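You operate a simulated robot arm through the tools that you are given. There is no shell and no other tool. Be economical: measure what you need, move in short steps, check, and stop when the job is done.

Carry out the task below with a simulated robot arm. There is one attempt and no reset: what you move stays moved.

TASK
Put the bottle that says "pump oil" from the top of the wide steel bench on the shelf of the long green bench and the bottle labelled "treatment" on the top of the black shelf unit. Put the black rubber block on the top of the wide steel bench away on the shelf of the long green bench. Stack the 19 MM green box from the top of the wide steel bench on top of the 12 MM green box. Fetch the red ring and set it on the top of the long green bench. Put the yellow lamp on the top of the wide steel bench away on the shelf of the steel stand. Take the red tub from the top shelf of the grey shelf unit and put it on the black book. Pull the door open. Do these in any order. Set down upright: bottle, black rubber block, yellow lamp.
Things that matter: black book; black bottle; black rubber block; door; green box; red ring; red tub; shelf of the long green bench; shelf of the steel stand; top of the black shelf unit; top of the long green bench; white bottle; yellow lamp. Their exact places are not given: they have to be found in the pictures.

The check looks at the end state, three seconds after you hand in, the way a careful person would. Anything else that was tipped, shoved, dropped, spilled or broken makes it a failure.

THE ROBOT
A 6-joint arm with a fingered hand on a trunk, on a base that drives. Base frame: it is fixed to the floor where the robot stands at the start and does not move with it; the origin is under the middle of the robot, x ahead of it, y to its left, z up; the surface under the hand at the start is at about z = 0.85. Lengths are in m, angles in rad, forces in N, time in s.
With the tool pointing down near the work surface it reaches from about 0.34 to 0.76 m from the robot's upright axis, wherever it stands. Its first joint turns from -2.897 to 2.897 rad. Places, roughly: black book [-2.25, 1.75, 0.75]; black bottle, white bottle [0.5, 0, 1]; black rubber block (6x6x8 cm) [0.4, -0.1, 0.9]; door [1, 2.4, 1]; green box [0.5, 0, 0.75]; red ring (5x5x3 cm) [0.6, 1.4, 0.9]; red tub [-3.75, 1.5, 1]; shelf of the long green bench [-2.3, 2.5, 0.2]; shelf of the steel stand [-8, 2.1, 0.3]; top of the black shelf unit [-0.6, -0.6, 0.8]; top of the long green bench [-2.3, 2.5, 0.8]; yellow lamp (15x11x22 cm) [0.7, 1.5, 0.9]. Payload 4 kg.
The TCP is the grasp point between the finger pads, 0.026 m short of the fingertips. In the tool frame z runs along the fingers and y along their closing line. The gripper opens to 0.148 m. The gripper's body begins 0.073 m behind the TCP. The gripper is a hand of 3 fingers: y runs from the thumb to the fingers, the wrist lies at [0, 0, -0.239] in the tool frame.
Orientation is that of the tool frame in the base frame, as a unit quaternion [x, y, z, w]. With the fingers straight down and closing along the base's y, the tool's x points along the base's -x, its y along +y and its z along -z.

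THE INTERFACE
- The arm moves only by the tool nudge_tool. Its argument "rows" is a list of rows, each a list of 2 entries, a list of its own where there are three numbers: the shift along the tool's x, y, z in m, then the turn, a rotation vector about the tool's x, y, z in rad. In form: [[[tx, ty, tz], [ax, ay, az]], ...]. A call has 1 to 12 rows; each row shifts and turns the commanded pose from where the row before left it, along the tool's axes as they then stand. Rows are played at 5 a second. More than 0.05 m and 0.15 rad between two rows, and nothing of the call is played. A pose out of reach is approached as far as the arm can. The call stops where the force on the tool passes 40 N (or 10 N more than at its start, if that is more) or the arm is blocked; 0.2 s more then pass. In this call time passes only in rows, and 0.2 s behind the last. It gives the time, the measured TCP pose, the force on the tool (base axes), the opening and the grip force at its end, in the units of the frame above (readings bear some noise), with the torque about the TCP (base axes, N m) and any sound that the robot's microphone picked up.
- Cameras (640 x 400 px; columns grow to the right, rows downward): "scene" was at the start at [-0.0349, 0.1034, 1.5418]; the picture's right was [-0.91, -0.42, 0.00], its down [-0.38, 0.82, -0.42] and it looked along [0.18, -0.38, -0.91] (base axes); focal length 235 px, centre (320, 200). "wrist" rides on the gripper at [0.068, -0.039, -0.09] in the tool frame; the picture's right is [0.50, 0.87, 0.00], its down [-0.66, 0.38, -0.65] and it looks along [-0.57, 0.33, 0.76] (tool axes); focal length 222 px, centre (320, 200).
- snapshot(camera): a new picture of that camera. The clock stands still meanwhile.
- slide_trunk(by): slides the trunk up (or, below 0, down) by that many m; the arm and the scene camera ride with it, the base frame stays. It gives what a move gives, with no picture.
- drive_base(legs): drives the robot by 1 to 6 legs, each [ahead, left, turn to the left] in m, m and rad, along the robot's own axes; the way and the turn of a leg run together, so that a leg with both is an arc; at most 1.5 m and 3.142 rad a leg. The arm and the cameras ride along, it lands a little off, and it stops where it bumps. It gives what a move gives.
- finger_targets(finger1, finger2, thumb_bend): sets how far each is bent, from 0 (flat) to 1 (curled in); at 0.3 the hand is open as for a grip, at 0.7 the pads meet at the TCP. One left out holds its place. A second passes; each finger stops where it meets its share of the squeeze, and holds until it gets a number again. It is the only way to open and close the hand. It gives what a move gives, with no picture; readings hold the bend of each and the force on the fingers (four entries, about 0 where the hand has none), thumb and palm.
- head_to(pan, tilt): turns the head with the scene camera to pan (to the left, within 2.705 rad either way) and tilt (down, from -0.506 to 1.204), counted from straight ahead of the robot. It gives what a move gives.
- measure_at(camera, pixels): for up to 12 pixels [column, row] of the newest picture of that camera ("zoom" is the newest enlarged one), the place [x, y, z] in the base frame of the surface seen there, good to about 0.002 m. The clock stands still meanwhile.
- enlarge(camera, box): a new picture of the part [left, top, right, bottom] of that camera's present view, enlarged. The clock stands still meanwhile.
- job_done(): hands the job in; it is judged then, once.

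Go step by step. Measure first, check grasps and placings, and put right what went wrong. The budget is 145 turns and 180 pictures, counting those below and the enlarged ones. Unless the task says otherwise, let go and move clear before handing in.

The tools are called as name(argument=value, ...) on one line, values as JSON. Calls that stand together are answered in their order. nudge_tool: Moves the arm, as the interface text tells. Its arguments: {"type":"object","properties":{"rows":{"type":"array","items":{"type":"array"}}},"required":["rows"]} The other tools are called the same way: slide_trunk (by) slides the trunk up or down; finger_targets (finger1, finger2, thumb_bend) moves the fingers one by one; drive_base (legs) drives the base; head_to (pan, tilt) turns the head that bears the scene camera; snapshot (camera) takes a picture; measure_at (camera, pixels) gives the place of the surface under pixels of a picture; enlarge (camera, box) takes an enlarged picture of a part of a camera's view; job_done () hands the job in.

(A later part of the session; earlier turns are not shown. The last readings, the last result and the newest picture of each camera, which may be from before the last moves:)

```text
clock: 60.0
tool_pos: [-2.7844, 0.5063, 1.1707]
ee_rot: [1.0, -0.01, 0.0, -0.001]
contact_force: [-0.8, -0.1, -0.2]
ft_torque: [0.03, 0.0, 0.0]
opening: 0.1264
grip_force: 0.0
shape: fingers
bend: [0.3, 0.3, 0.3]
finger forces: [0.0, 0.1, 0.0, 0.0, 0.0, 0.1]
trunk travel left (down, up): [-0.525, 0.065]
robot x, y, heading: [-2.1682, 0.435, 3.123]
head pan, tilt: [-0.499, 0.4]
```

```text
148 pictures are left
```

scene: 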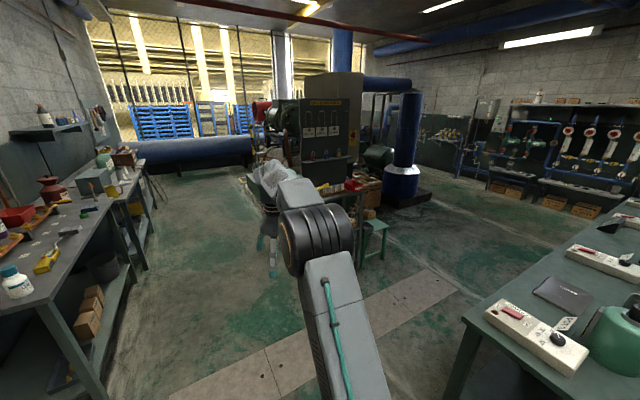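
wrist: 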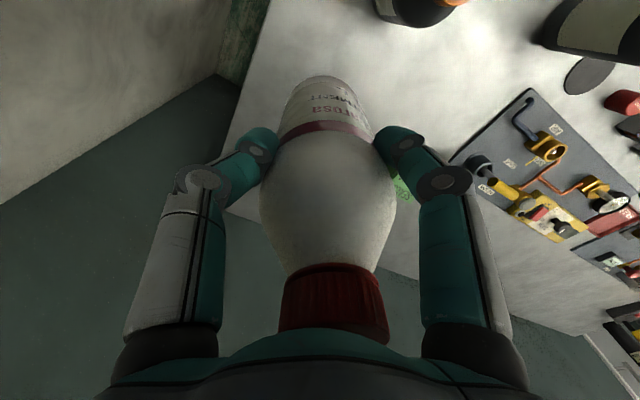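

The picture with pan −1.5 showed the green bench (book at (293,211)) and the grey shelf unit with red tub at (65,200). Look again and measure.

head_to(pan=-1.3, tilt=0.5)

snapshot(camera="scene")

enlarge(camera="scene", box=[20, 140, 240, 330])

enlarge(camera="scene", box=[270, 140, 430, 360])

```text
clock: 61.2
tool_pos: [-2.7841, 0.5063, 1.1713]
ee_rot: [1.0, -0.01, 0.0, 0.0]
contact_force: [0.4, -0.3, 0.2]
ft_torque: [-0.01, 0.01, 0.0]
opening: 0.1267
grip_force: 0.0
shape: fingers
bend: [0.3, 0.3, 0.3]
finger forces: [0.0, 0.0, 0.1, 0.0, 0.1, 0.0]
trunk travel left (down, up): [-0.525, 0.065]
robot x, y, heading: [-2.1686, 0.4332, 3.118]
head pan, tilt: [-1.3, 0.499]
```

```text
147 pictures are left
```

scene: 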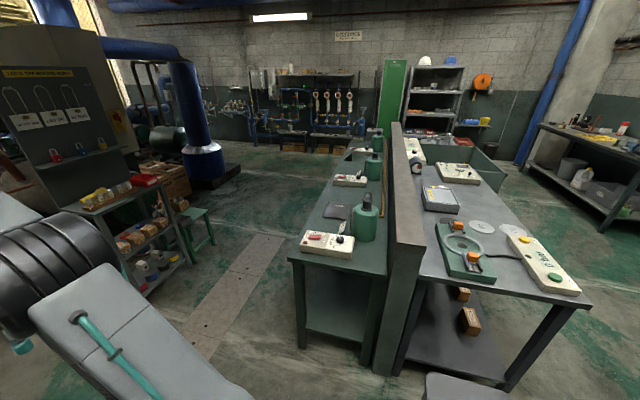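

```text
2.11 times, centred on (130, 235) of scene
```

zoom: 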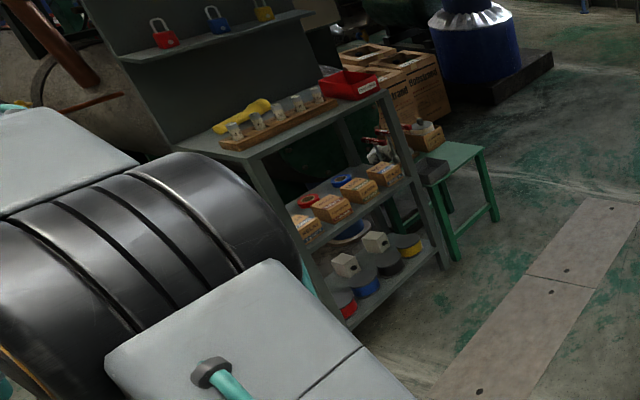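

```text
1.82 times, centred on (350, 250) of scene
```

zoom: 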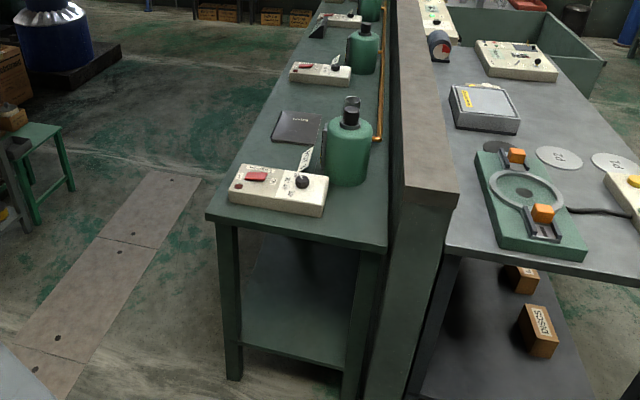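

measure_at(camera="zoom", pixels=[[207, 217], [388, 245], [235, 378], [298, 128], [275, 138], [314, 145], [278, 112], [320, 115], [300, 320], [240, 330], [345, 180], [360, 370]])

measure_at(camera="scene", pixels=[[144, 183], [152, 176], [136, 176], [158, 186], [187, 262], [150, 294], [85, 212], [110, 195], [343, 160], [205, 245], [325, 235], [360, 165]])

```text
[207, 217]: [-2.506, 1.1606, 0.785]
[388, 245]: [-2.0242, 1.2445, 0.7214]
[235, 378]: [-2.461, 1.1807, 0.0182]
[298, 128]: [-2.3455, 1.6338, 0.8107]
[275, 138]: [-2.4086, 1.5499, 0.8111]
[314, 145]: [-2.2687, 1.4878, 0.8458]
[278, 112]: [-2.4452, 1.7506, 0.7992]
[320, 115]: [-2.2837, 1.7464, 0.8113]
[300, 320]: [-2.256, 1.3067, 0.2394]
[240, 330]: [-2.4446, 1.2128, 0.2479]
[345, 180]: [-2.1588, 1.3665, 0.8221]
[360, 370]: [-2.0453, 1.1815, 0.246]
```

```text
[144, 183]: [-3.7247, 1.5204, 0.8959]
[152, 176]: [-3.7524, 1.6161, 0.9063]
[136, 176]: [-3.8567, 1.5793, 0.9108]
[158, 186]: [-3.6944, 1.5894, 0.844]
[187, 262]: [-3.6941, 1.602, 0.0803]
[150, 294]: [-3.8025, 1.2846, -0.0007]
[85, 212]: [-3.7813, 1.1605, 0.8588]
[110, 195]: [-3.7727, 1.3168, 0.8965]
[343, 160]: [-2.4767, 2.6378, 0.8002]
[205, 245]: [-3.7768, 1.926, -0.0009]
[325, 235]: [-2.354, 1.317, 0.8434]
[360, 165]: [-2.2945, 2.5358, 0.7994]
```

Bench top z=0.80 (front edge x≈−2.51), shelf z≈0.24, book around (−2.35,1.65); tub near (−3.77,1.57). Retract the arm, drive into the corridor facing the grey unit, and check my own footprint.

nudge_tool(rows=[[[0.05, 0, 0], [0, 0, 0]], [[0.05, 0, 0], [0, 0, 0]], [[0.05, 0, 0], [0, 0, 0]], [[0.04, 0, 0], [0, 0, 0]]])

head_to(pan=-0.3, tilt=1.2)

snapshot(camera="scene")

head_to(pan=2.7, tilt=1.2)

snapshot(camera="scene")

```text
clock: 62.2
tool_pos: [-2.5936, 0.5011, 1.1704]
ee_rot: [1.0, -0.01, 0.0, 0.0]
contact_force: [0.1, -0.2, 0.4]
ft_torque: [-0.03, 0.03, 0.0]
opening: 0.1266
grip_force: 0.0
shape: fingers
bend: [0.3, 0.3, 0.3]
finger forces: [0.0, 0.0, 0.0, 0.0, 0.1, 0.0]
trunk travel left (down, up): [-0.525, 0.065]
robot x, y, heading: [-2.1733, 0.4325, 3.121]
head pan, tilt: [-1.3, 0.499]
```

```text
clock: 63.4
tool_pos: [-2.5937, 0.5017, 1.1724]
ee_rot: [1.0, -0.01, -0.001, 0.0]
contact_force: [-1.1, -0.5, 0.5]
ft_torque: [-0.01, -0.01, 0.02]
opening: 0.1269
grip_force: 0.0
shape: fingers
bend: [0.3, 0.3, 0.3]
finger forces: [0.0, 0.0, 0.0, 0.0, 0.0, 0.0]
trunk travel left (down, up): [-0.525, 0.065]
robot x, y, heading: [-2.1685, 0.4327, 3.129]
head pan, tilt: [-0.3, 1.201]
```

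```text
144 pictures are left
```

scene: 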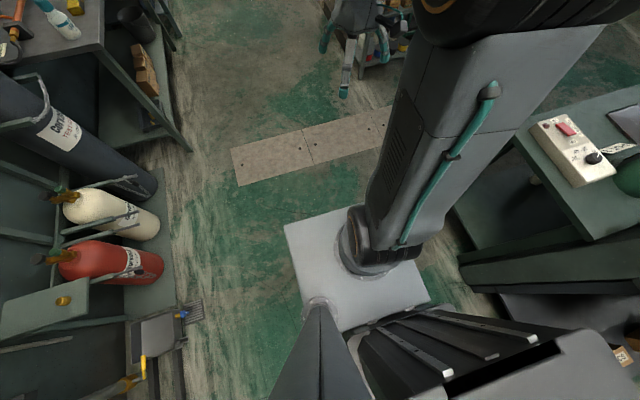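

```text
clock: 66.0
tool_pos: [-2.5943, 0.5016, 1.1724]
ee_rot: [1.0, -0.01, 0.0, 0.0]
contact_force: [1.1, -0.1, -1.0]
ft_torque: [-0.02, -0.03, 0.03]
opening: 0.1269
grip_force: 0.1
shape: fingers
bend: [0.3, 0.3, 0.3]
finger forces: [0.0, 0.1, 0.0, 0.2, 0.1, 0.1]
trunk travel left (down, up): [-0.525, 0.065]
robot x, y, heading: [-2.171, 0.4338, 3.119]
head pan, tilt: [2.7, 1.201]
```

```text
143 pictures are left
```

scene: 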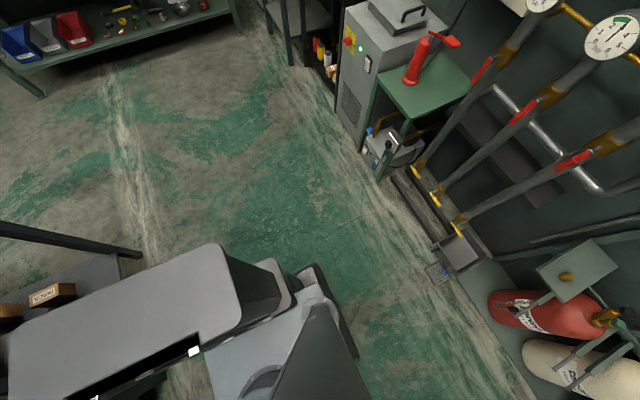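

measure_at(camera="scene", pixels=[[325, 275], [354, 345], [216, 246], [255, 258], [225, 390], [300, 268], [205, 350]])

head_to(pan=-0.3, tilt=1.2)

snapshot(camera="scene")

measure_at(camera="scene", pixels=[[287, 228], [305, 312], [422, 285], [345, 212], [330, 260]])

```text
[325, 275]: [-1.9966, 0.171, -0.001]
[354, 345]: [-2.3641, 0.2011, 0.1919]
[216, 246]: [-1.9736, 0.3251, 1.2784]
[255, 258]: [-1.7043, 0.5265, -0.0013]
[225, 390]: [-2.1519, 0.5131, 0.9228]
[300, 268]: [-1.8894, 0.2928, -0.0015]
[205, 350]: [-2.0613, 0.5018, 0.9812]
```

```text
clock: 68.6
tool_pos: [-2.5944, 0.5026, 1.1715]
ee_rot: [1.0, -0.01, -0.001, 0.0]
contact_force: [-0.2, 0.4, 0.4]
ft_torque: [-0.03, -0.01, 0.0]
opening: 0.1265
grip_force: 0.2
shape: fingers
bend: [0.3, 0.3, 0.3]
finger forces: [0.0, 0.1, 0.0, 0.1, 0.0, 0.1]
trunk travel left (down, up): [-0.525, 0.065]
robot x, y, heading: [-2.1729, 0.4324, 3.124]
head pan, tilt: [-0.3, 1.201]
```

```text
142 pictures are left
```

scene: 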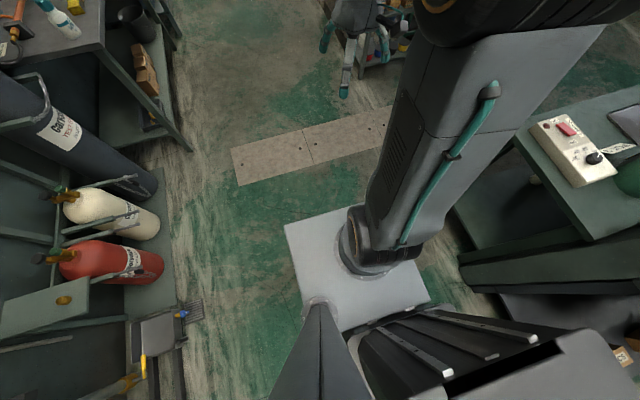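

```text
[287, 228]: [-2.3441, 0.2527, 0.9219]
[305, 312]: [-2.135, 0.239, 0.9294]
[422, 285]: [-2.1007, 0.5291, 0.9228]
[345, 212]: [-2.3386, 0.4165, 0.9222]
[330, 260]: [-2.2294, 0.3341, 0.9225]
```

My footprint is compact (~±0.25). Drive into the corridor opposite the tub.

drive_base(legs=[[0.95, 0, 0], [0, -1.1, 0]])

head_to(pan=0.0, tilt=0.8)

snapshot(camera="scene")

snapshot(camera="wrist")

```text
clock: 78.8
tool_pos: [-3.5434, 1.6091, 1.172]
ee_rot: [1.0, 0.001, 0.0, 0.0]
contact_force: [0.5, 0.1, 0.3]
ft_torque: [0.0, 0.02, 0.0]
opening: 0.1266
grip_force: 0.1
shape: fingers
bend: [0.3, 0.3, 0.3]
finger forces: [0.0, 0.0, 0.1, 0.0, 0.0, 0.1]
trunk travel left (down, up): [-0.525, 0.065]
robot x, y, heading: [-3.1225, 1.5506, -3.139]
head pan, tilt: [-0.3, 1.201]
```

```text
clock: 79.7
tool_pos: [-3.5445, 1.6076, 1.1709]
ee_rot: [1.0, 0.002, 0.001, 0.001]
contact_force: [-0.3, -0.1, 0.4]
ft_torque: [-0.02, 0.01, -0.03]
opening: 0.1267
grip_force: 0.1
shape: fingers
bend: [0.3, 0.3, 0.3]
finger forces: [0.0, 0.1, 0.0, 0.0, 0.0, 0.1]
trunk travel left (down, up): [-0.525, 0.065]
robot x, y, heading: [-3.1196, 1.5499, -3.141]
head pan, tilt: [0.0, 0.799]
```

```text
141 pictures are left
```

scene: 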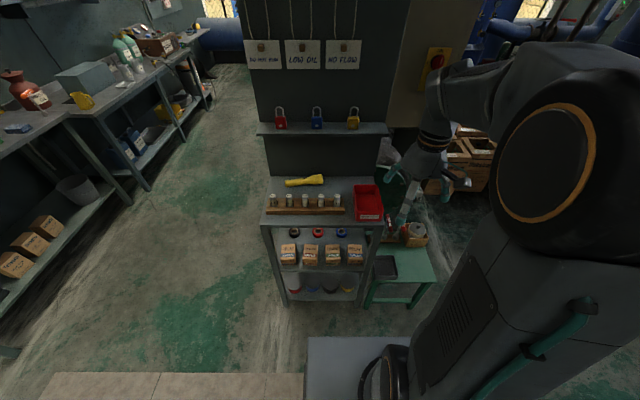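

```text
140 pictures are left
```

wrist: 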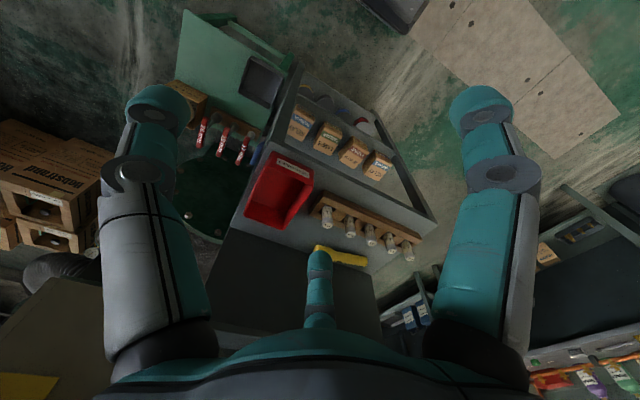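

Tub is an open rectangular tray at (367,202). Measure its rim.

enlarge(camera="scene", box=[330, 165, 410, 240])

measure_at(camera="scene", pixels=[[354, 187], [375, 186], [381, 213], [357, 213], [367, 195], [368, 217], [345, 200], [355, 200], [379, 200], [356, 219]])

```text
5.33 times, centred on (370, 202) of scene
```

zoom: 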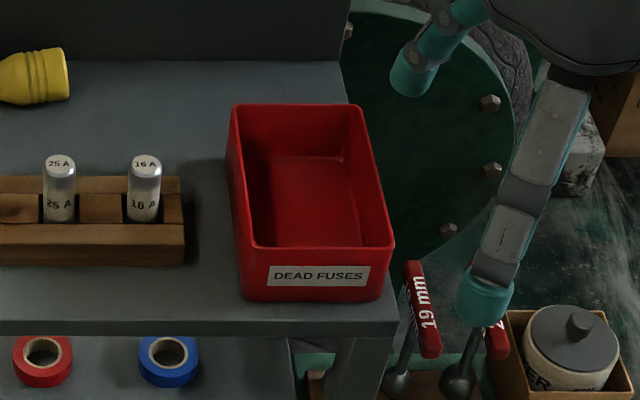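

```text
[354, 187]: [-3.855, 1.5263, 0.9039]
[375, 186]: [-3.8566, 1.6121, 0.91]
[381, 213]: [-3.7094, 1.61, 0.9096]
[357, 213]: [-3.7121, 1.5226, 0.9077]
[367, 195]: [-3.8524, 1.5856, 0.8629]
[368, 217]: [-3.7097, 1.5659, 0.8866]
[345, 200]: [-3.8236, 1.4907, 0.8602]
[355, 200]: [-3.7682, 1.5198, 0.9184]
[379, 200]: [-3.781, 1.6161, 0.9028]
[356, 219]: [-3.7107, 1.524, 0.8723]
```

Tub: x −3.86…−3.71, y 1.522…1.614, rim z≈0.913. I'll pinch its right long wall (y≈1.611): fingers inside, thumb outside. First pre-shape and move above.

finger_targets(finger1=0.47, finger2=0.47, thumb_bend=0.42)

nudge_tool(rows=[[[-0.048, 0, 0], [0, 0, 0]], [[-0.048, 0, 0], [0, 0, 0]], [[-0.048, 0, 0], [0, 0, 0]], [[-0.048, 0, 0], [0, 0, 0]], [[-0.047, -0.003, 0], [0, 0, 0]], [[0, 0, 0.05], [0, 0, 0]], [[0, 0, 0.05], [0, 0, 0]], [[0, 0, 0.05], [0, 0, 0]]])

snapshot(camera="wrist")

enlarge(camera="scene", box=[310, 100, 450, 240])

```text
clock: 80.7
tool_pos: [-3.5451, 1.6094, 1.1713]
ee_rot: [1.0, 0.001, 0.001, 0.0]
contact_force: [0.6, -0.2, -0.6]
ft_torque: [0.0, 0.0, 0.03]
opening: 0.0811
grip_force: 0.1
shape: fingers
bend: [0.47, 0.47, 0.42]
finger forces: [0.0, 0.0, 0.0, 0.0, 0.1, 0.0]
trunk travel left (down, up): [-0.525, 0.065]
robot x, y, heading: [-3.1192, 1.5508, -3.138]
head pan, tilt: [0.0, 0.799]
```

```text
clock: 82.5
tool_pos: [-3.7833, 1.611, 1.0202]
ee_rot: [1.0, 0.001, 0.001, 0.002]
contact_force: [-0.5, 0.2, -0.4]
ft_torque: [0.0, -0.01, -0.02]
opening: 0.0807
grip_force: 0.1
shape: fingers
bend: [0.47, 0.47, 0.42]
finger forces: [0.0, 0.0, 0.0, 0.1, 0.0, 0.1]
trunk travel left (down, up): [-0.525, 0.065]
robot x, y, heading: [-3.1209, 1.5493, -3.139]
head pan, tilt: [0.0, 0.799]
```

```text
138 pictures are left
```

wrist: 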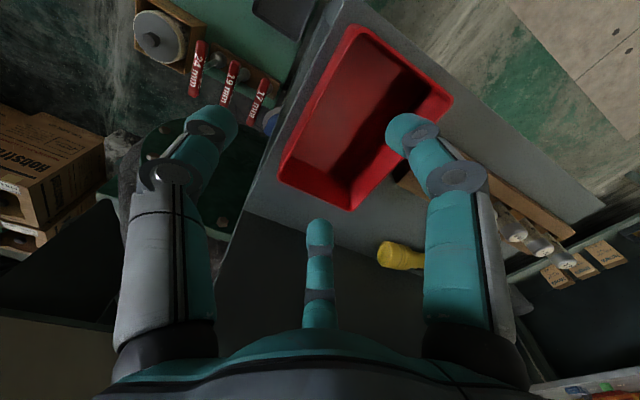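

```text
2.86 times, centred on (380, 170) of scene
```

zoom: 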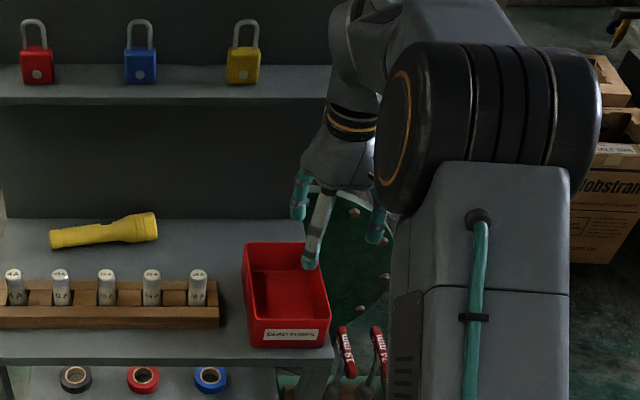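

measure_at(camera="wrist", pixels=[[350, 32], [283, 165], [316, 100], [312, 100], [452, 102], [355, 205], [400, 150], [345, 110]])

```text
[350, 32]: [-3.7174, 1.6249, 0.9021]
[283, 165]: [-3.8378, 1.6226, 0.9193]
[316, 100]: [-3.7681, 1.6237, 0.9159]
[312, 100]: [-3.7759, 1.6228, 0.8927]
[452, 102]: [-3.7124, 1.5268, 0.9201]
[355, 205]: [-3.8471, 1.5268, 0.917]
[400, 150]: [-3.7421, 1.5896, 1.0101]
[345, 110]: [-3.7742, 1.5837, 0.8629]
```

Outer wall is at y≈1.623, rim z 0.92, floor 0.863. Shift 9 mm and descend to 0.90, then close.

nudge_tool(rows=[[[0, -0.009, 0.03], [0, 0, 0]], [[0, 0, 0.045], [0, 0, 0]], [[0, 0, 0.035], [0, 0, 0]], [[0, 0, 0.01], [0, 0, 0]]])

snapshot(camera="wrist")

```text
clock: 83.5
tool_pos: [-3.7822, 1.6202, 0.9009]
ee_rot: [1.0, 0.001, 0.0, -0.001]
contact_force: [0.0, -0.3, -0.5]
ft_torque: [-0.01, -0.01, -0.02]
opening: 0.0809
grip_force: 0.0
shape: fingers
bend: [0.47, 0.47, 0.42]
finger forces: [0.1, 0.0, 0.0, 0.0, 0.0, 0.0]
trunk travel left (down, up): [-0.525, 0.065]
robot x, y, heading: [-3.1139, 1.549, -3.137]
head pan, tilt: [0.0, 0.799]
```

```text
136 pictures are left
```

wrist: 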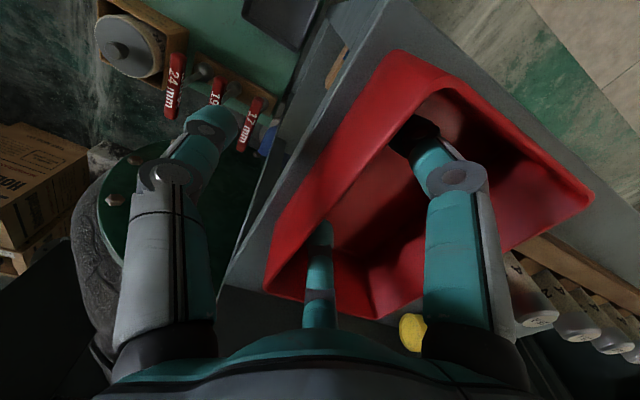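

Fingers are inside, thumb outside. Close in two steps.

finger_targets(finger1=0.62, finger2=0.62, thumb_bend=0.62)

finger_targets(finger1=0.72, finger2=0.72, thumb_bend=0.72)

snapshot(camera="wrist")

```text
clock: 84.5
tool_pos: [-3.7835, 1.6194, 0.9018]
ee_rot: [1.0, 0.002, 0.0, 0.0]
contact_force: [0.0, -0.6, 0.0]
ft_torque: [0.01, 0.0, 0.01]
opening: 0.0237
grip_force: 0.0
shape: fingers
bend: [0.62, 0.62, 0.62]
finger forces: [0.0, 0.0, 0.1, 0.0, 0.1, 0.0]
trunk travel left (down, up): [-0.525, 0.065]
robot x, y, heading: [-3.1221, 1.5489, -3.137]
head pan, tilt: [0.0, 0.799]
```

```text
clock: 85.5
tool_pos: [-3.7836, 1.621, 0.9009]
ee_rot: [1.0, 0.001, 0.0, 0.0]
contact_force: [-1.2, -0.2, 0.2]
ft_torque: [0.01, -0.01, 0.01]
opening: 0.0021
grip_force: 4.6
shape: fingers
bend: [0.71, 0.71, 0.69]
finger forces: [2.7, 2.7, 0.0, 0.0, 4.4, 0.1]
trunk travel left (down, up): [-0.525, 0.065]
robot x, y, heading: [-3.1192, 1.5508, -3.142]
head pan, tilt: [0.0, 0.799]
```

```text
135 pictures are left
```

wrist: 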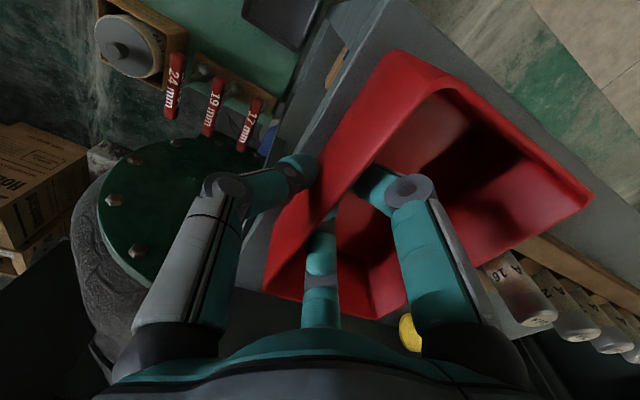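

Pinched, lightly. Squeeze more, then lift a little and check.

finger_targets(finger1=0.85, finger2=0.85, thumb_bend=0.85)

nudge_tool(rows=[[[0, 0, -0.02], [0, 0, 0]], [[0, 0, -0.03], [0, 0, 0]], [[0, 0, -0.03], [0, 0, 0]]])

snapshot(camera="wrist")

enlarge(camera="scene", box=[310, 100, 450, 240])

```text
clock: 86.5
tool_pos: [-3.784, 1.6193, 0.9019]
ee_rot: [1.0, 0.002, 0.0, 0.0]
contact_force: [-1.0, 0.3, -0.1]
ft_torque: [-0.01, -0.02, 0.01]
opening: 0.0
grip_force: 24.1
shape: fingers
bend: [0.74, 0.74, 0.73]
finger forces: [14.6, 14.6, 0.1, 0.0, 18.0, 0.0]
trunk travel left (down, up): [-0.525, 0.065]
robot x, y, heading: [-3.1223, 1.5469, -3.137]
head pan, tilt: [0.0, 0.799]
```

```text
clock: 87.3
tool_pos: [-3.7836, 1.6206, 0.982]
ee_rot: [1.0, 0.002, 0.0, 0.0]
contact_force: [0.4, -0.3, -1.2]
ft_torque: [0.04, 0.04, 0.02]
opening: 0.0001
grip_force: 24.1
shape: fingers
bend: [0.74, 0.74, 0.74]
finger forces: [15.0, 15.0, 0.0, 0.0, 18.4, 0.1]
trunk travel left (down, up): [-0.525, 0.065]
robot x, y, heading: [-3.1236, 1.5482, -3.134]
head pan, tilt: [0.0, 0.799]
```

```text
134 pictures are left
```

wrist: 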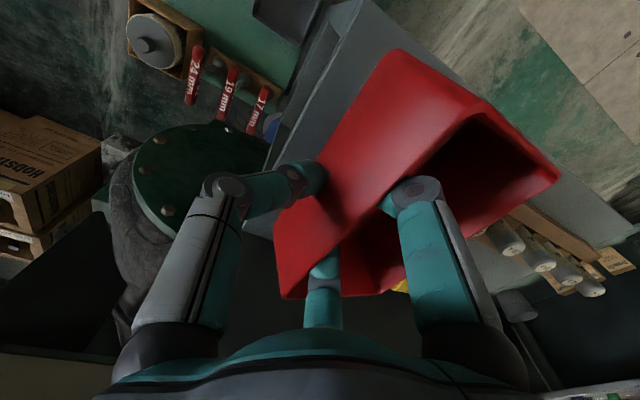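

```text
2.86 times, centred on (380, 170) of scene
```

zoom: 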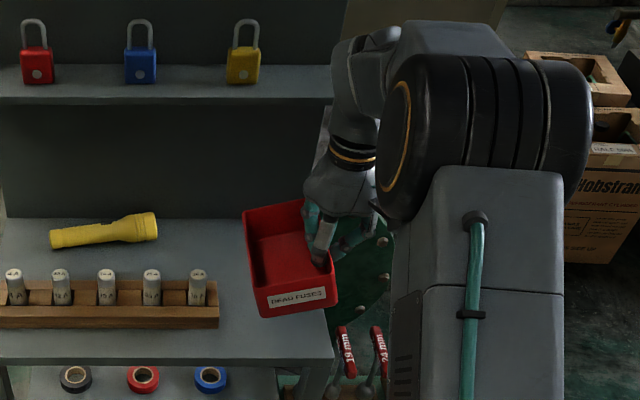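

The free side sags slightly. Measure the tilt.

measure_at(camera="zoom", pixels=[[260, 290], [336, 278], [245, 213], [300, 203], [262, 314], [334, 302]])

```text
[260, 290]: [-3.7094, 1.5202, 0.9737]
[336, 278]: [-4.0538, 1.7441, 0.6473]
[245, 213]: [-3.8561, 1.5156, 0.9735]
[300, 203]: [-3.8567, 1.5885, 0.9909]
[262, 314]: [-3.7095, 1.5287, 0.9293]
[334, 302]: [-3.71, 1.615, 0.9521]
```

Tilt about 0.26 rad; level it with the wrist, lift, retract, then turn to face the bench.

nudge_tool(rows=[[[0, 0, -0.03], [-0.13, 0, 0]], [[0, 0, -0.03], [-0.13, 0, 0]]])

slide_trunk(by=0.06)

nudge_tool(rows=[[[0.05, 0, 0], [0, 0, 0]], [[0.05, 0, 0], [0, 0, 0]], [[0.05, 0, 0], [0, 0, 0]]])

enlarge(camera="scene", box=[310, 100, 450, 240])

```text
clock: 87.9
tool_pos: [-3.7836, 1.6237, 1.0407]
ee_rot: [0.991, 0.001, -0.001, 0.131]
contact_force: [0.2, 0.0, -0.9]
ft_torque: [0.06, -0.04, -0.02]
opening: 0.0
grip_force: 24.4
shape: fingers
bend: [0.74, 0.74, 0.75]
finger forces: [15.1, 15.1, 0.1, 0.1, 18.5, 0.1]
trunk travel left (down, up): [-0.525, 0.065]
robot x, y, heading: [-3.1201, 1.5538, -3.138]
head pan, tilt: [0.0, 0.799]
```

```text
clock: 88.9
tool_pos: [-3.7839, 1.6235, 1.1006]
ee_rot: [0.992, 0.002, 0.0, 0.13]
contact_force: [-0.9, -1.7, -1.3]
ft_torque: [0.06, -0.01, 0.03]
opening: 0.0001
grip_force: 25.1
shape: fingers
bend: [0.74, 0.74, 0.75]
finger forces: [15.0, 15.1, 0.1, 0.0, 18.6, 0.0]
trunk travel left (down, up): [-0.585, 0.005]
robot x, y, heading: [-3.1217, 1.5478, -3.134]
head pan, tilt: [0.0, 0.799]
```

```text
clock: 89.7
tool_pos: [-3.633, 1.6235, 1.0995]
ee_rot: [0.992, 0.002, 0.0, 0.13]
contact_force: [-0.1, 0.6, -2.4]
ft_torque: [0.07, -0.03, -0.02]
opening: 0.0
grip_force: 23.9
shape: fingers
bend: [0.74, 0.74, 0.75]
finger forces: [15.0, 15.3, 0.0, 0.1, 18.3, 0.0]
trunk travel left (down, up): [-0.585, 0.005]
robot x, y, heading: [-3.1217, 1.5491, -3.139]
head pan, tilt: [0.0, 0.799]
```

```text
2.86 times, centred on (380, 170) of scene
```

zoom: 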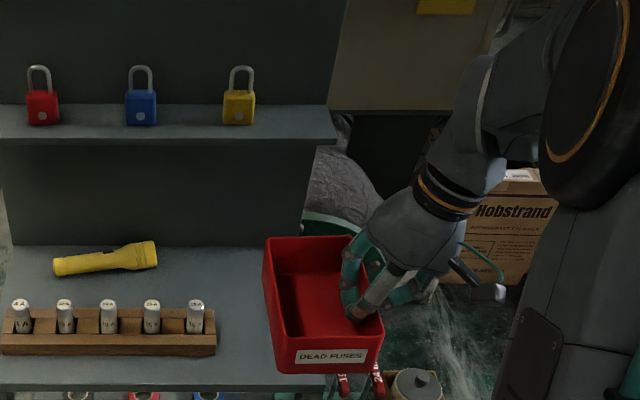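

Tub is level. Turn around toward the green bench and look.

drive_base(legs=[[0, 0, 3.139]])

snapshot(camera="scene")

```text
clock: 97.4
tool_pos: [-2.6071, 1.4703, 1.1014]
ee_rot: [0.003, 0.992, 0.129, 0.0]
contact_force: [0.4, -0.2, -1.0]
ft_torque: [-0.06, -0.02, -0.01]
opening: 0.0001
grip_force: 26.2
shape: fingers
bend: [0.74, 0.74, 0.75]
finger forces: [16.2, 16.2, 0.0, 0.0, 19.4, 0.0]
trunk travel left (down, up): [-0.585, 0.005]
robot x, y, heading: [-3.1231, 1.5493, -0.002]
head pan, tilt: [0.0, 0.799]
```

```text
131 pictures are left
```

scene: 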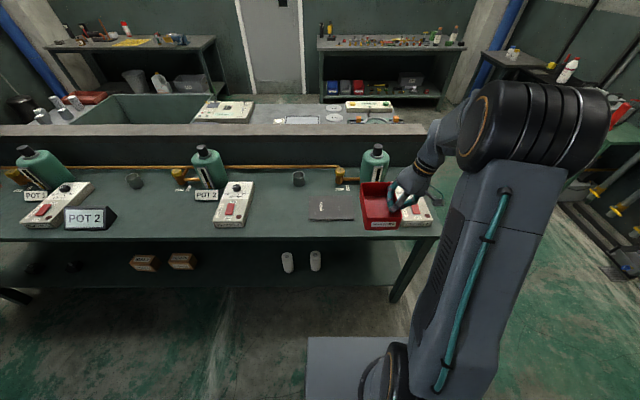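

Book at (332,206) now clearly visible. Measure it plus shelf details.

enlarge(camera="scene", box=[260, 130, 460, 300])

measure_at(camera="scene", pixels=[[311, 193], [352, 194], [311, 219], [355, 219], [332, 206], [300, 230], [350, 240], [250, 255], [320, 290], [385, 200], [288, 262], [316, 262]])

```text
2.35 times, centred on (360, 215) of scene
```

zoom: 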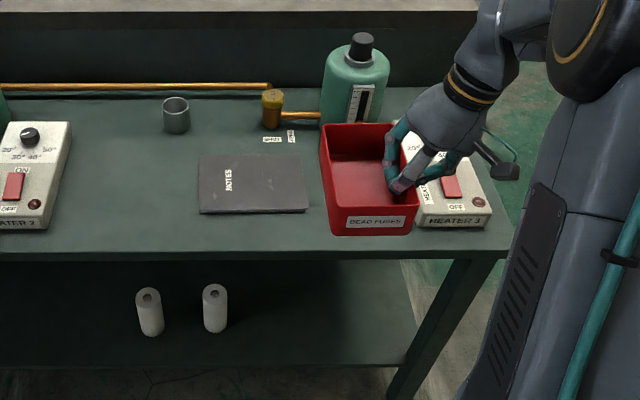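

```text
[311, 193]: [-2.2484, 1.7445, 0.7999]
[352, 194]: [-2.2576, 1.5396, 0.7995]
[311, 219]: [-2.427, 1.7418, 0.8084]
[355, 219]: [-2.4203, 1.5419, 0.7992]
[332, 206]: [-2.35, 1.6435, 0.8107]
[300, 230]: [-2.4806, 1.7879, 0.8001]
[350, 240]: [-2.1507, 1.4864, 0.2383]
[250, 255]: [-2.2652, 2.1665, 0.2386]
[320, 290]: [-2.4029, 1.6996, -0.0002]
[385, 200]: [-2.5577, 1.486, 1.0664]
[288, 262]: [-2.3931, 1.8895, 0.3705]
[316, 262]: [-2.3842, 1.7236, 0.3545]
```

Book spans x −2.425…−2.26, y 1.545…1.742. Drive the tub over the book.

drive_base(legs=[[0.22, 0.122, 0]])

nudge_tool(rows=[[[-0.022, 0, 0], [0, 0, 0]], [[-0.022, 0, 0], [0, 0, 0]]])

enlarge(camera="scene", box=[260, 120, 460, 290])

```text
clock: 99.3
tool_pos: [-2.3854, 1.5904, 1.1001]
ee_rot: [0.003, 0.992, 0.13, -0.001]
contact_force: [-0.1, -0.1, -0.5]
ft_torque: [-0.06, 0.02, -0.02]
opening: 0.0
grip_force: 26.1
shape: fingers
bend: [0.74, 0.74, 0.75]
finger forces: [16.2, 16.3, 0.1, 0.0, 19.3, 0.0]
trunk travel left (down, up): [-0.585, 0.005]
robot x, y, heading: [-2.8977, 1.6696, -0.007]
head pan, tilt: [0.0, 0.799]
```

```text
clock: 99.9
tool_pos: [-2.3402, 1.59, 1.1011]
ee_rot: [0.003, 0.992, 0.129, 0.0]
contact_force: [0.7, -0.8, -1.1]
ft_torque: [-0.06, 0.04, 0.0]
opening: 0.0001
grip_force: 25.7
shape: fingers
bend: [0.74, 0.74, 0.75]
finger forces: [16.2, 16.2, 0.0, 0.0, 19.3, 0.1]
trunk travel left (down, up): [-0.585, 0.005]
robot x, y, heading: [-2.8995, 1.6701, -0.011]
head pan, tilt: [0.0, 0.799]
```

```text
2.35 times, centred on (360, 205) of scene
```

zoom: 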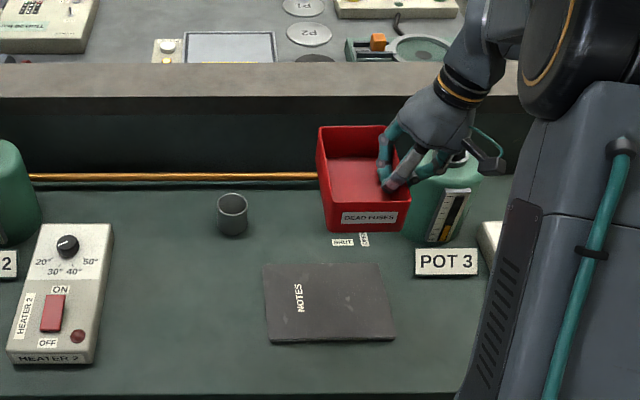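

Check clearance to the POT 3 sign and canister.

measure_at(camera="zoom", pixels=[[416, 250], [476, 252], [417, 274], [445, 260], [412, 210], [460, 200], [457, 155], [342, 240], [337, 228], [405, 230], [322, 200]])

```text
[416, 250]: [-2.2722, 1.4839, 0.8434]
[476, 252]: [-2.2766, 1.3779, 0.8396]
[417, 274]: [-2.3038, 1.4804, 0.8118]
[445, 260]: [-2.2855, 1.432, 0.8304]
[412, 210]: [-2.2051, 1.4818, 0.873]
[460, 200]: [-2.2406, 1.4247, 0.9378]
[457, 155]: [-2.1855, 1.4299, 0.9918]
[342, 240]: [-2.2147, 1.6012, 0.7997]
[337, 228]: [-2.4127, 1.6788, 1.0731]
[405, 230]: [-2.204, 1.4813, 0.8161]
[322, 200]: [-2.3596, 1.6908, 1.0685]
```

Clear enough; shift 8 mm left and lower 0.225 straight down.

nudge_tool(rows=[[[0, -0.004, 0.0455], [0, 0, 0]], [[0, -0.0116, 0.0435], [0, 0, 0]], [[0, -0.0116, 0.0435], [0, 0, 0]], [[0, -0.0116, 0.0435], [0, 0, 0]], [[0, -0.0116, 0.0435], [0, 0, 0]]])

enlarge(camera="scene", box=[260, 120, 460, 290])

measure_at(camera="zoom", pixels=[[300, 330], [265, 280]])

```text
clock: 101.1
tool_pos: [-2.3416, 1.5976, 0.874]
ee_rot: [0.005, 0.992, 0.13, 0.0]
contact_force: [0.9, 0.5, -1.3]
ft_torque: [-0.04, 0.0, -0.01]
opening: 0.0
grip_force: 26.1
shape: fingers
bend: [0.74, 0.74, 0.75]
finger forces: [16.2, 16.4, 0.1, 0.0, 19.3, 0.0]
trunk travel left (down, up): [-0.585, 0.005]
robot x, y, heading: [-2.8985, 1.6706, -0.008]
head pan, tilt: [0.0, 0.799]
```

```text
2.35 times, centred on (360, 205) of scene
```

zoom: 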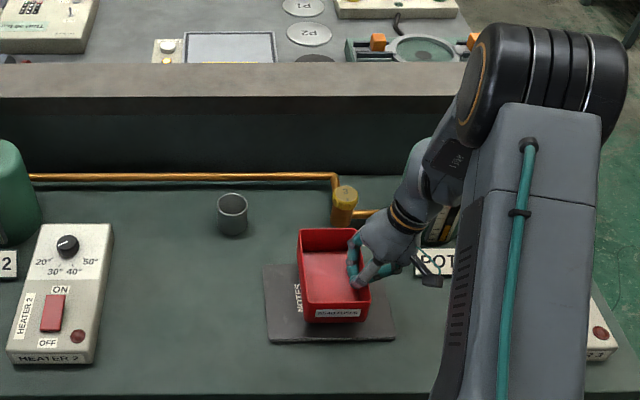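

```text
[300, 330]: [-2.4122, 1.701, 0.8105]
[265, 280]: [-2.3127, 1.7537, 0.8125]
```

Hovering ~2 cm above the book. Lower gently.

nudge_tool(rows=[[[0, -0.0026, 0.0097], [0, 0, 0]], [[0, -0.0016, 0.0058], [0, 0, 0]], [[0, -0.001, 0.0039], [0, 0, 0]]])

enlarge(camera="scene", box=[320, 180, 420, 280])

```text
clock: 101.9
tool_pos: [-2.3426, 1.5984, 0.8549]
ee_rot: [0.004, 0.992, 0.129, 0.001]
contact_force: [0.1, -0.6, -1.5]
ft_torque: [-0.05, 0.0, 0.03]
opening: 0.0
grip_force: 25.9
shape: fingers
bend: [0.74, 0.74, 0.75]
finger forces: [16.3, 16.4, 0.1, 0.0, 19.4, 0.1]
trunk travel left (down, up): [-0.585, 0.005]
robot x, y, heading: [-2.8962, 1.6662, -0.004]
head pan, tilt: [0.0, 0.799]
```

```text
4.00 times, centred on (370, 230) of scene
```

zoom: 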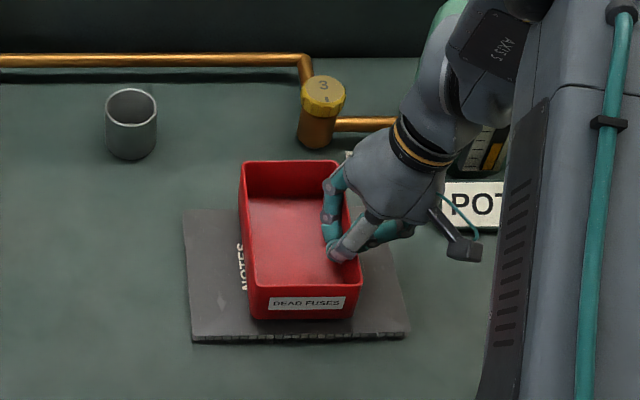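

nudge_tool(rows=[[[0, -0.001, 0.0039], [0, 0, 0]], [[0, -0.0008, 0.003], [0, 0, 0]]])

measure_at(camera="zoom", pixels=[[256, 316], [352, 314], [200, 325], [256, 290], [352, 288], [390, 325]])

```text
clock: 102.5
tool_pos: [-2.3423, 1.5994, 0.8479]
ee_rot: [0.003, 0.991, 0.13, 0.001]
contact_force: [-0.8, -0.4, 2.9]
ft_torque: [0.01, 0.01, 0.02]
opening: 0.0
grip_force: 26.3
shape: fingers
bend: [0.74, 0.74, 0.75]
finger forces: [16.4, 16.5, 0.0, 0.0, 19.7, 0.1]
trunk travel left (down, up): [-0.585, 0.005]
robot x, y, heading: [-2.9001, 1.6691, -0.002]
head pan, tilt: [0.0, 0.799]
```

```text
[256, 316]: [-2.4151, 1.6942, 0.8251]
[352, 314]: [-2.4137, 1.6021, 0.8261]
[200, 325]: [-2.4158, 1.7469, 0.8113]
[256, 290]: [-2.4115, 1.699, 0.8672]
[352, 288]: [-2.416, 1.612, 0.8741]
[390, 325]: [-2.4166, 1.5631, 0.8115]
```

Contact. Release slightly and rise along the hand's axis.

finger_targets(finger1=0.6, finger2=0.6, thumb_bend=0.6)

finger_targets(finger1=0.5, finger2=0.5, thumb_bend=0.5)

nudge_tool(rows=[[[0, 0.005, -0.019], [0, 0, 0]], [[0, 0.01, -0.0388], [0, 0, 0]], [[0, 0.0116, -0.0435], [0, 0, 0]], [[0, 0.0116, -0.0435], [0, 0, 0]], [[0, 0.0116, -0.0435], [0.13, 0, 0]], [[0, 0, -0.04], [0.13, 0, 0]]])

enlarge(camera="scene", box=[260, 120, 460, 290])

```text
clock: 103.5
tool_pos: [-2.342, 1.5984, 0.8474]
ee_rot: [0.004, 0.992, 0.129, 0.002]
contact_force: [0.0, 2.5, 5.2]
ft_torque: [0.0, 0.01, 0.01]
opening: 0.0245
grip_force: 2.4
shape: fingers
bend: [0.6, 0.6, 0.62]
finger forces: [0.0, 0.0, 0.0, 0.0, 4.5, 0.0]
trunk travel left (down, up): [-0.585, 0.005]
robot x, y, heading: [-2.8996, 1.6701, -0.01]
head pan, tilt: [0.0, 0.799]
```

```text
clock: 104.5
tool_pos: [-2.3419, 1.5977, 0.8497]
ee_rot: [0.004, 0.992, 0.129, 0.001]
contact_force: [3.0, 3.3, 21.4]
ft_torque: [-0.24, -0.12, 0.03]
opening: 0.0453
grip_force: 11.3
shape: fingers
bend: [0.5, 0.5, 0.58]
finger forces: [0.0, 0.0, 0.0, 0.1, 22.1, 0.0]
trunk travel left (down, up): [-0.585, 0.005]
robot x, y, heading: [-2.9018, 1.6723, -0.006]
head pan, tilt: [0.0, 0.799]
```

```text
clock: 105.9
tool_pos: [-2.3407, 1.5931, 1.0835]
ee_rot: [0.004, 1.0, -0.001, 0.0]
contact_force: [-0.8, -0.5, 0.2]
ft_torque: [0.0, -0.03, -0.01]
opening: 0.0616
grip_force: 0.0
shape: fingers
bend: [0.5, 0.5, 0.5]
finger forces: [0.0, 0.0, 0.0, 0.0, 0.0, 0.0]
trunk travel left (down, up): [-0.585, 0.005]
robot x, y, heading: [-2.8989, 1.6706, -0.009]
head pan, tilt: [0.0, 0.799]
```

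```text
2.35 times, centred on (360, 205) of scene
```

zoom: 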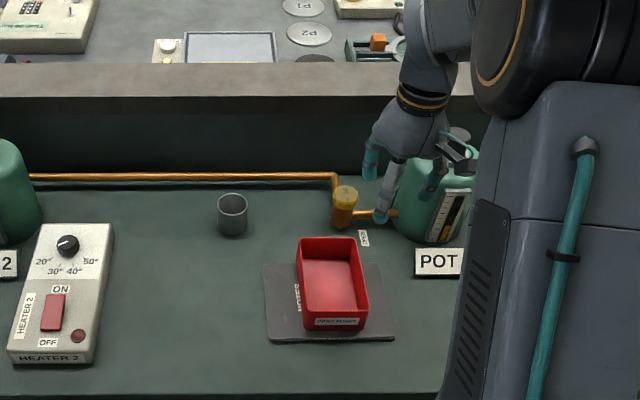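

The red tub sits on the black book. Now raise the hand and go back for the pump oil bottle.

nudge_tool(rows=[[[0, 0, -0.05], [0, 0, 0]], [[0, 0, -0.05], [0, 0, 0]], [[0, 0, -0.03], [0, 0, 0]]])

finger_targets(finger1=0.3, finger2=0.3, thumb_bend=0.3)

drive_base(legs=[[-0.22, 0, 0], [0, -1.25, 0], [1.45, 0, 0], [1.45, 0, 0], [0, -0.4, 0]])

head_to(pan=0.2, tilt=0.9)

snapshot(camera="scene")

```text
clock: 106.7
tool_pos: [-2.3418, 1.5936, 1.2138]
ee_rot: [0.004, 1.0, 0.0, 0.001]
contact_force: [-0.1, -0.1, 0.1]
ft_torque: [-0.04, 0.01, -0.03]
opening: 0.0619
grip_force: 0.0
shape: fingers
bend: [0.5, 0.5, 0.5]
finger forces: [0.0, 0.0, 0.1, 0.1, 0.0, 0.1]
trunk travel left (down, up): [-0.585, 0.005]
robot x, y, heading: [-2.9007, 1.6695, -0.007]
head pan, tilt: [0.0, 0.799]
```

```text
clock: 107.7
tool_pos: [-2.3405, 1.5933, 1.2131]
ee_rot: [0.004, 1.0, 0.0, 0.001]
contact_force: [-0.7, -0.4, 0.7]
ft_torque: [0.0, -0.01, -0.01]
opening: 0.1264
grip_force: 0.0
shape: fingers
bend: [0.3, 0.3, 0.3]
finger forces: [0.0, 0.0, 0.1, 0.0, 0.0, 0.1]
trunk travel left (down, up): [-0.585, 0.005]
robot x, y, heading: [-2.896, 1.6717, -0.009]
head pan, tilt: [0.0, 0.799]
```

```text
clock: 131.0
tool_pos: [0.3317, -0.027, 1.2128]
ee_rot: [-0.012, 1.0, 0.0, 0.001]
contact_force: [0.1, -0.5, 0.3]
ft_torque: [0.02, 0.04, -0.02]
opening: 0.1266
grip_force: 0.0
shape: fingers
bend: [0.3, 0.3, 0.3]
finger forces: [0.0, 0.0, 0.0, 0.0, 0.1, 0.0]
trunk travel left (down, up): [-0.585, 0.005]
robot x, y, heading: [-0.2255, 0.0346, 0.023]
head pan, tilt: [0.0, 0.799]
```

```text
clock: 131.7
tool_pos: [0.3335, -0.0257, 1.2125]
ee_rot: [-0.011, 1.0, 0.0, 0.0]
contact_force: [0.4, 0.2, 0.3]
ft_torque: [0.02, 0.0, -0.01]
opening: 0.1268
grip_force: 0.0
shape: fingers
bend: [0.3, 0.3, 0.3]
finger forces: [0.1, 0.0, 0.1, 0.1, 0.0, 0.0]
trunk travel left (down, up): [-0.585, 0.005]
robot x, y, heading: [-0.2284, 0.0344, 0.022]
head pan, tilt: [0.201, 0.901]
```

```text
125 pictures are left
```

scene: 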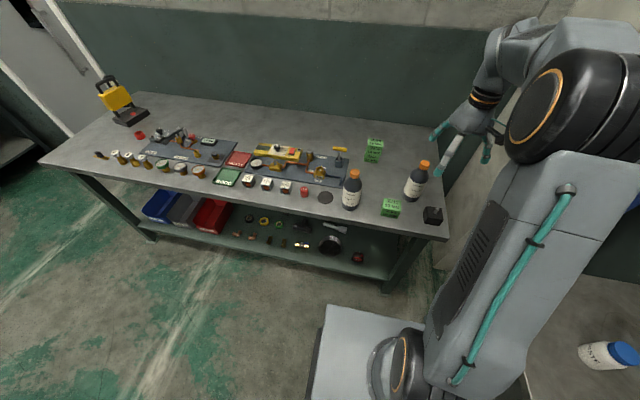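

Measure the bottle again.

enlarge(camera="scene", box=[380, 140, 460, 240])

```text
4.00 times, centred on (420, 190) of scene
```

zoom: 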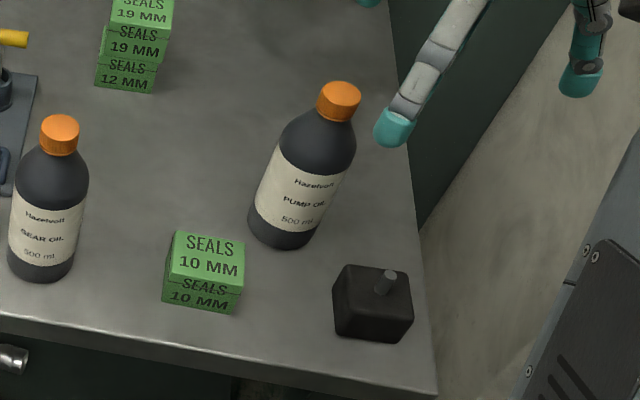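

measure_at(camera="zoom", pixels=[[342, 88], [320, 92], [357, 98], [255, 195], [338, 190], [297, 190], [352, 140], [280, 140], [343, 275], [412, 285], [345, 330], [390, 275]])

```text
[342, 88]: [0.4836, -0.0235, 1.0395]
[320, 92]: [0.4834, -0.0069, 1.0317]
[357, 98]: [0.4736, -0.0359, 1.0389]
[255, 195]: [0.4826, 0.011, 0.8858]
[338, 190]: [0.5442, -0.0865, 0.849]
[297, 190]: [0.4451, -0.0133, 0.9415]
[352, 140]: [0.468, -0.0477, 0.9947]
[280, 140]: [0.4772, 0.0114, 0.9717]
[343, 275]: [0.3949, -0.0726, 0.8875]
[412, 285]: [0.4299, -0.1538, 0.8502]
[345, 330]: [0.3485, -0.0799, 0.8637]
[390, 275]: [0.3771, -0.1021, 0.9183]
```

Bottle centre (0.475,−0.0185), radius ~0.03. I'll pitch the hand 45° (so it can go under the bench top later) and move to the pre-grasp point.

nudge_tool(rows=[[[0, 0, 0], [0, -0.131, 0]], [[0, 0, 0], [0, -0.131, 0]], [[0, 0, 0], [0, -0.131, 0]], [[0, 0, 0], [0, -0.131, 0]], [[0, 0, 0], [0, -0.131, 0]], [[0, 0, 0], [0, -0.13, 0]], [[0.026, 0.0025, 0.035], [0, 0, 0]], [[0.026, 0.0025, 0.035], [0, 0, 0]], [[0.026, 0.0025, 0.035], [0, 0, 0]]])

finger_targets(finger1=0.38, finger2=0.38, thumb_bend=0.35)

snapshot(camera="wrist")

snapshot(camera="scene")

```text
clock: 133.7
tool_pos: [0.3779, -0.0076, 1.1555]
ee_rot: [-0.009, 0.928, 0.002, 0.372]
contact_force: [-0.1, -0.6, 0.9]
ft_torque: [0.02, 0.0, 0.02]
opening: 0.1267
grip_force: 0.1
shape: fingers
bend: [0.3, 0.3, 0.3]
finger forces: [0.0, 0.0, 0.1, 0.0, 0.0, 0.1]
out of reach, approached as far as the arm can: row 7, 8, 9
trunk travel left (down, up): [-0.585, 0.005]
robot x, y, heading: [-0.227, 0.0355, 0.026]
head pan, tilt: [0.201, 0.901]
```

```text
clock: 134.7
tool_pos: [0.3762, -0.0078, 1.1564]
ee_rot: [-0.009, 0.928, 0.003, 0.372]
contact_force: [-0.6, 0.3, 0.0]
ft_torque: [0.04, -0.02, 0.0]
opening: 0.1074
grip_force: 0.0
shape: fingers
bend: [0.38, 0.38, 0.35]
finger forces: [0.0, 0.0, 0.0, 0.0, 0.1, 0.0]
trunk travel left (down, up): [-0.585, 0.005]
robot x, y, heading: [-0.2301, 0.0351, 0.024]
head pan, tilt: [0.201, 0.901]
```

```text
123 pictures are left
```

wrist: 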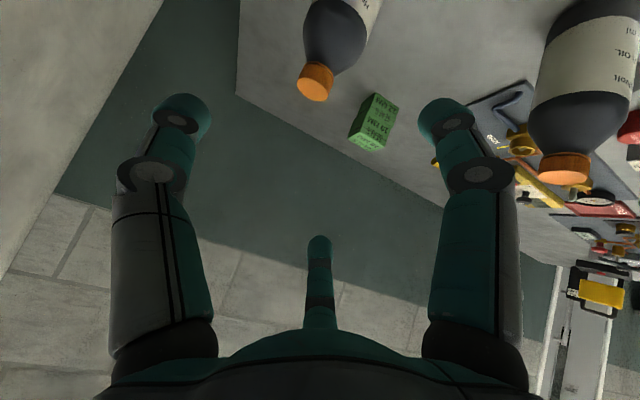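

```text
122 pictures are left
```

scene: 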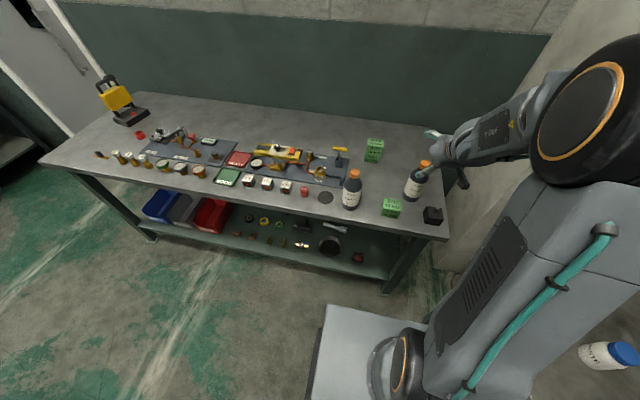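

That tilted pose is limited by height; the trunk can do the lowering instead. Open the hand, drive ahead ~0.1 so the TCP is above the bottle, then lower with the trunk.

finger_targets(finger1=0.3, finger2=0.3, thumb_bend=0.3)

drive_base(legs=[[0.098, 0, 0]])

snapshot(camera="wrist")

enlarge(camera="scene", box=[360, 100, 500, 260])

```text
clock: 135.7
tool_pos: [0.3779, -0.0079, 1.1562]
ee_rot: [-0.009, 0.928, 0.002, 0.372]
contact_force: [-0.4, 0.4, 0.0]
ft_torque: [-0.01, 0.02, 0.01]
opening: 0.1265
grip_force: 0.1
shape: fingers
bend: [0.3, 0.3, 0.3]
finger forces: [0.1, 0.0, 0.0, 0.0, 0.0, 0.0]
trunk travel left (down, up): [-0.585, 0.005]
robot x, y, heading: [-0.2294, 0.0355, 0.022]
head pan, tilt: [0.201, 0.901]
```

```text
clock: 136.8
tool_pos: [0.4766, -0.005, 1.1559]
ee_rot: [-0.009, 0.928, 0.002, 0.372]
contact_force: [-0.4, -0.7, 0.3]
ft_torque: [0.03, 0.06, 0.0]
opening: 0.1266
grip_force: 0.1
shape: fingers
bend: [0.3, 0.3, 0.3]
finger forces: [0.0, 0.0, 0.1, 0.1, 0.0, 0.0]
trunk travel left (down, up): [-0.585, 0.005]
robot x, y, heading: [-0.13, 0.0389, 0.02]
head pan, tilt: [0.201, 0.901]
```

```text
121 pictures are left
```

wrist: 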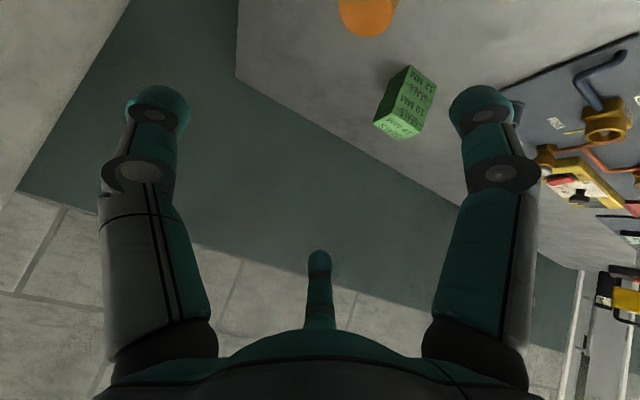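

```text
2.50 times, centred on (430, 180) of scene
```

zoom: 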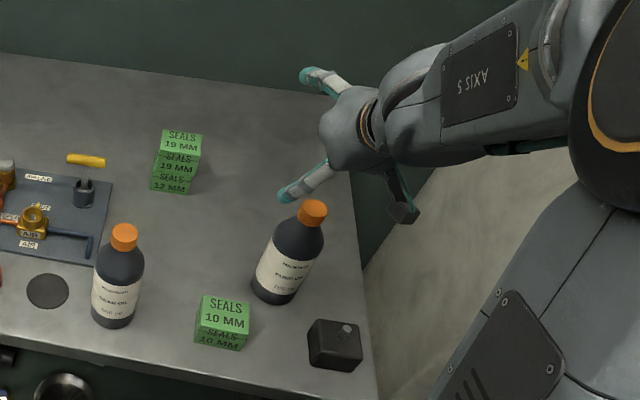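

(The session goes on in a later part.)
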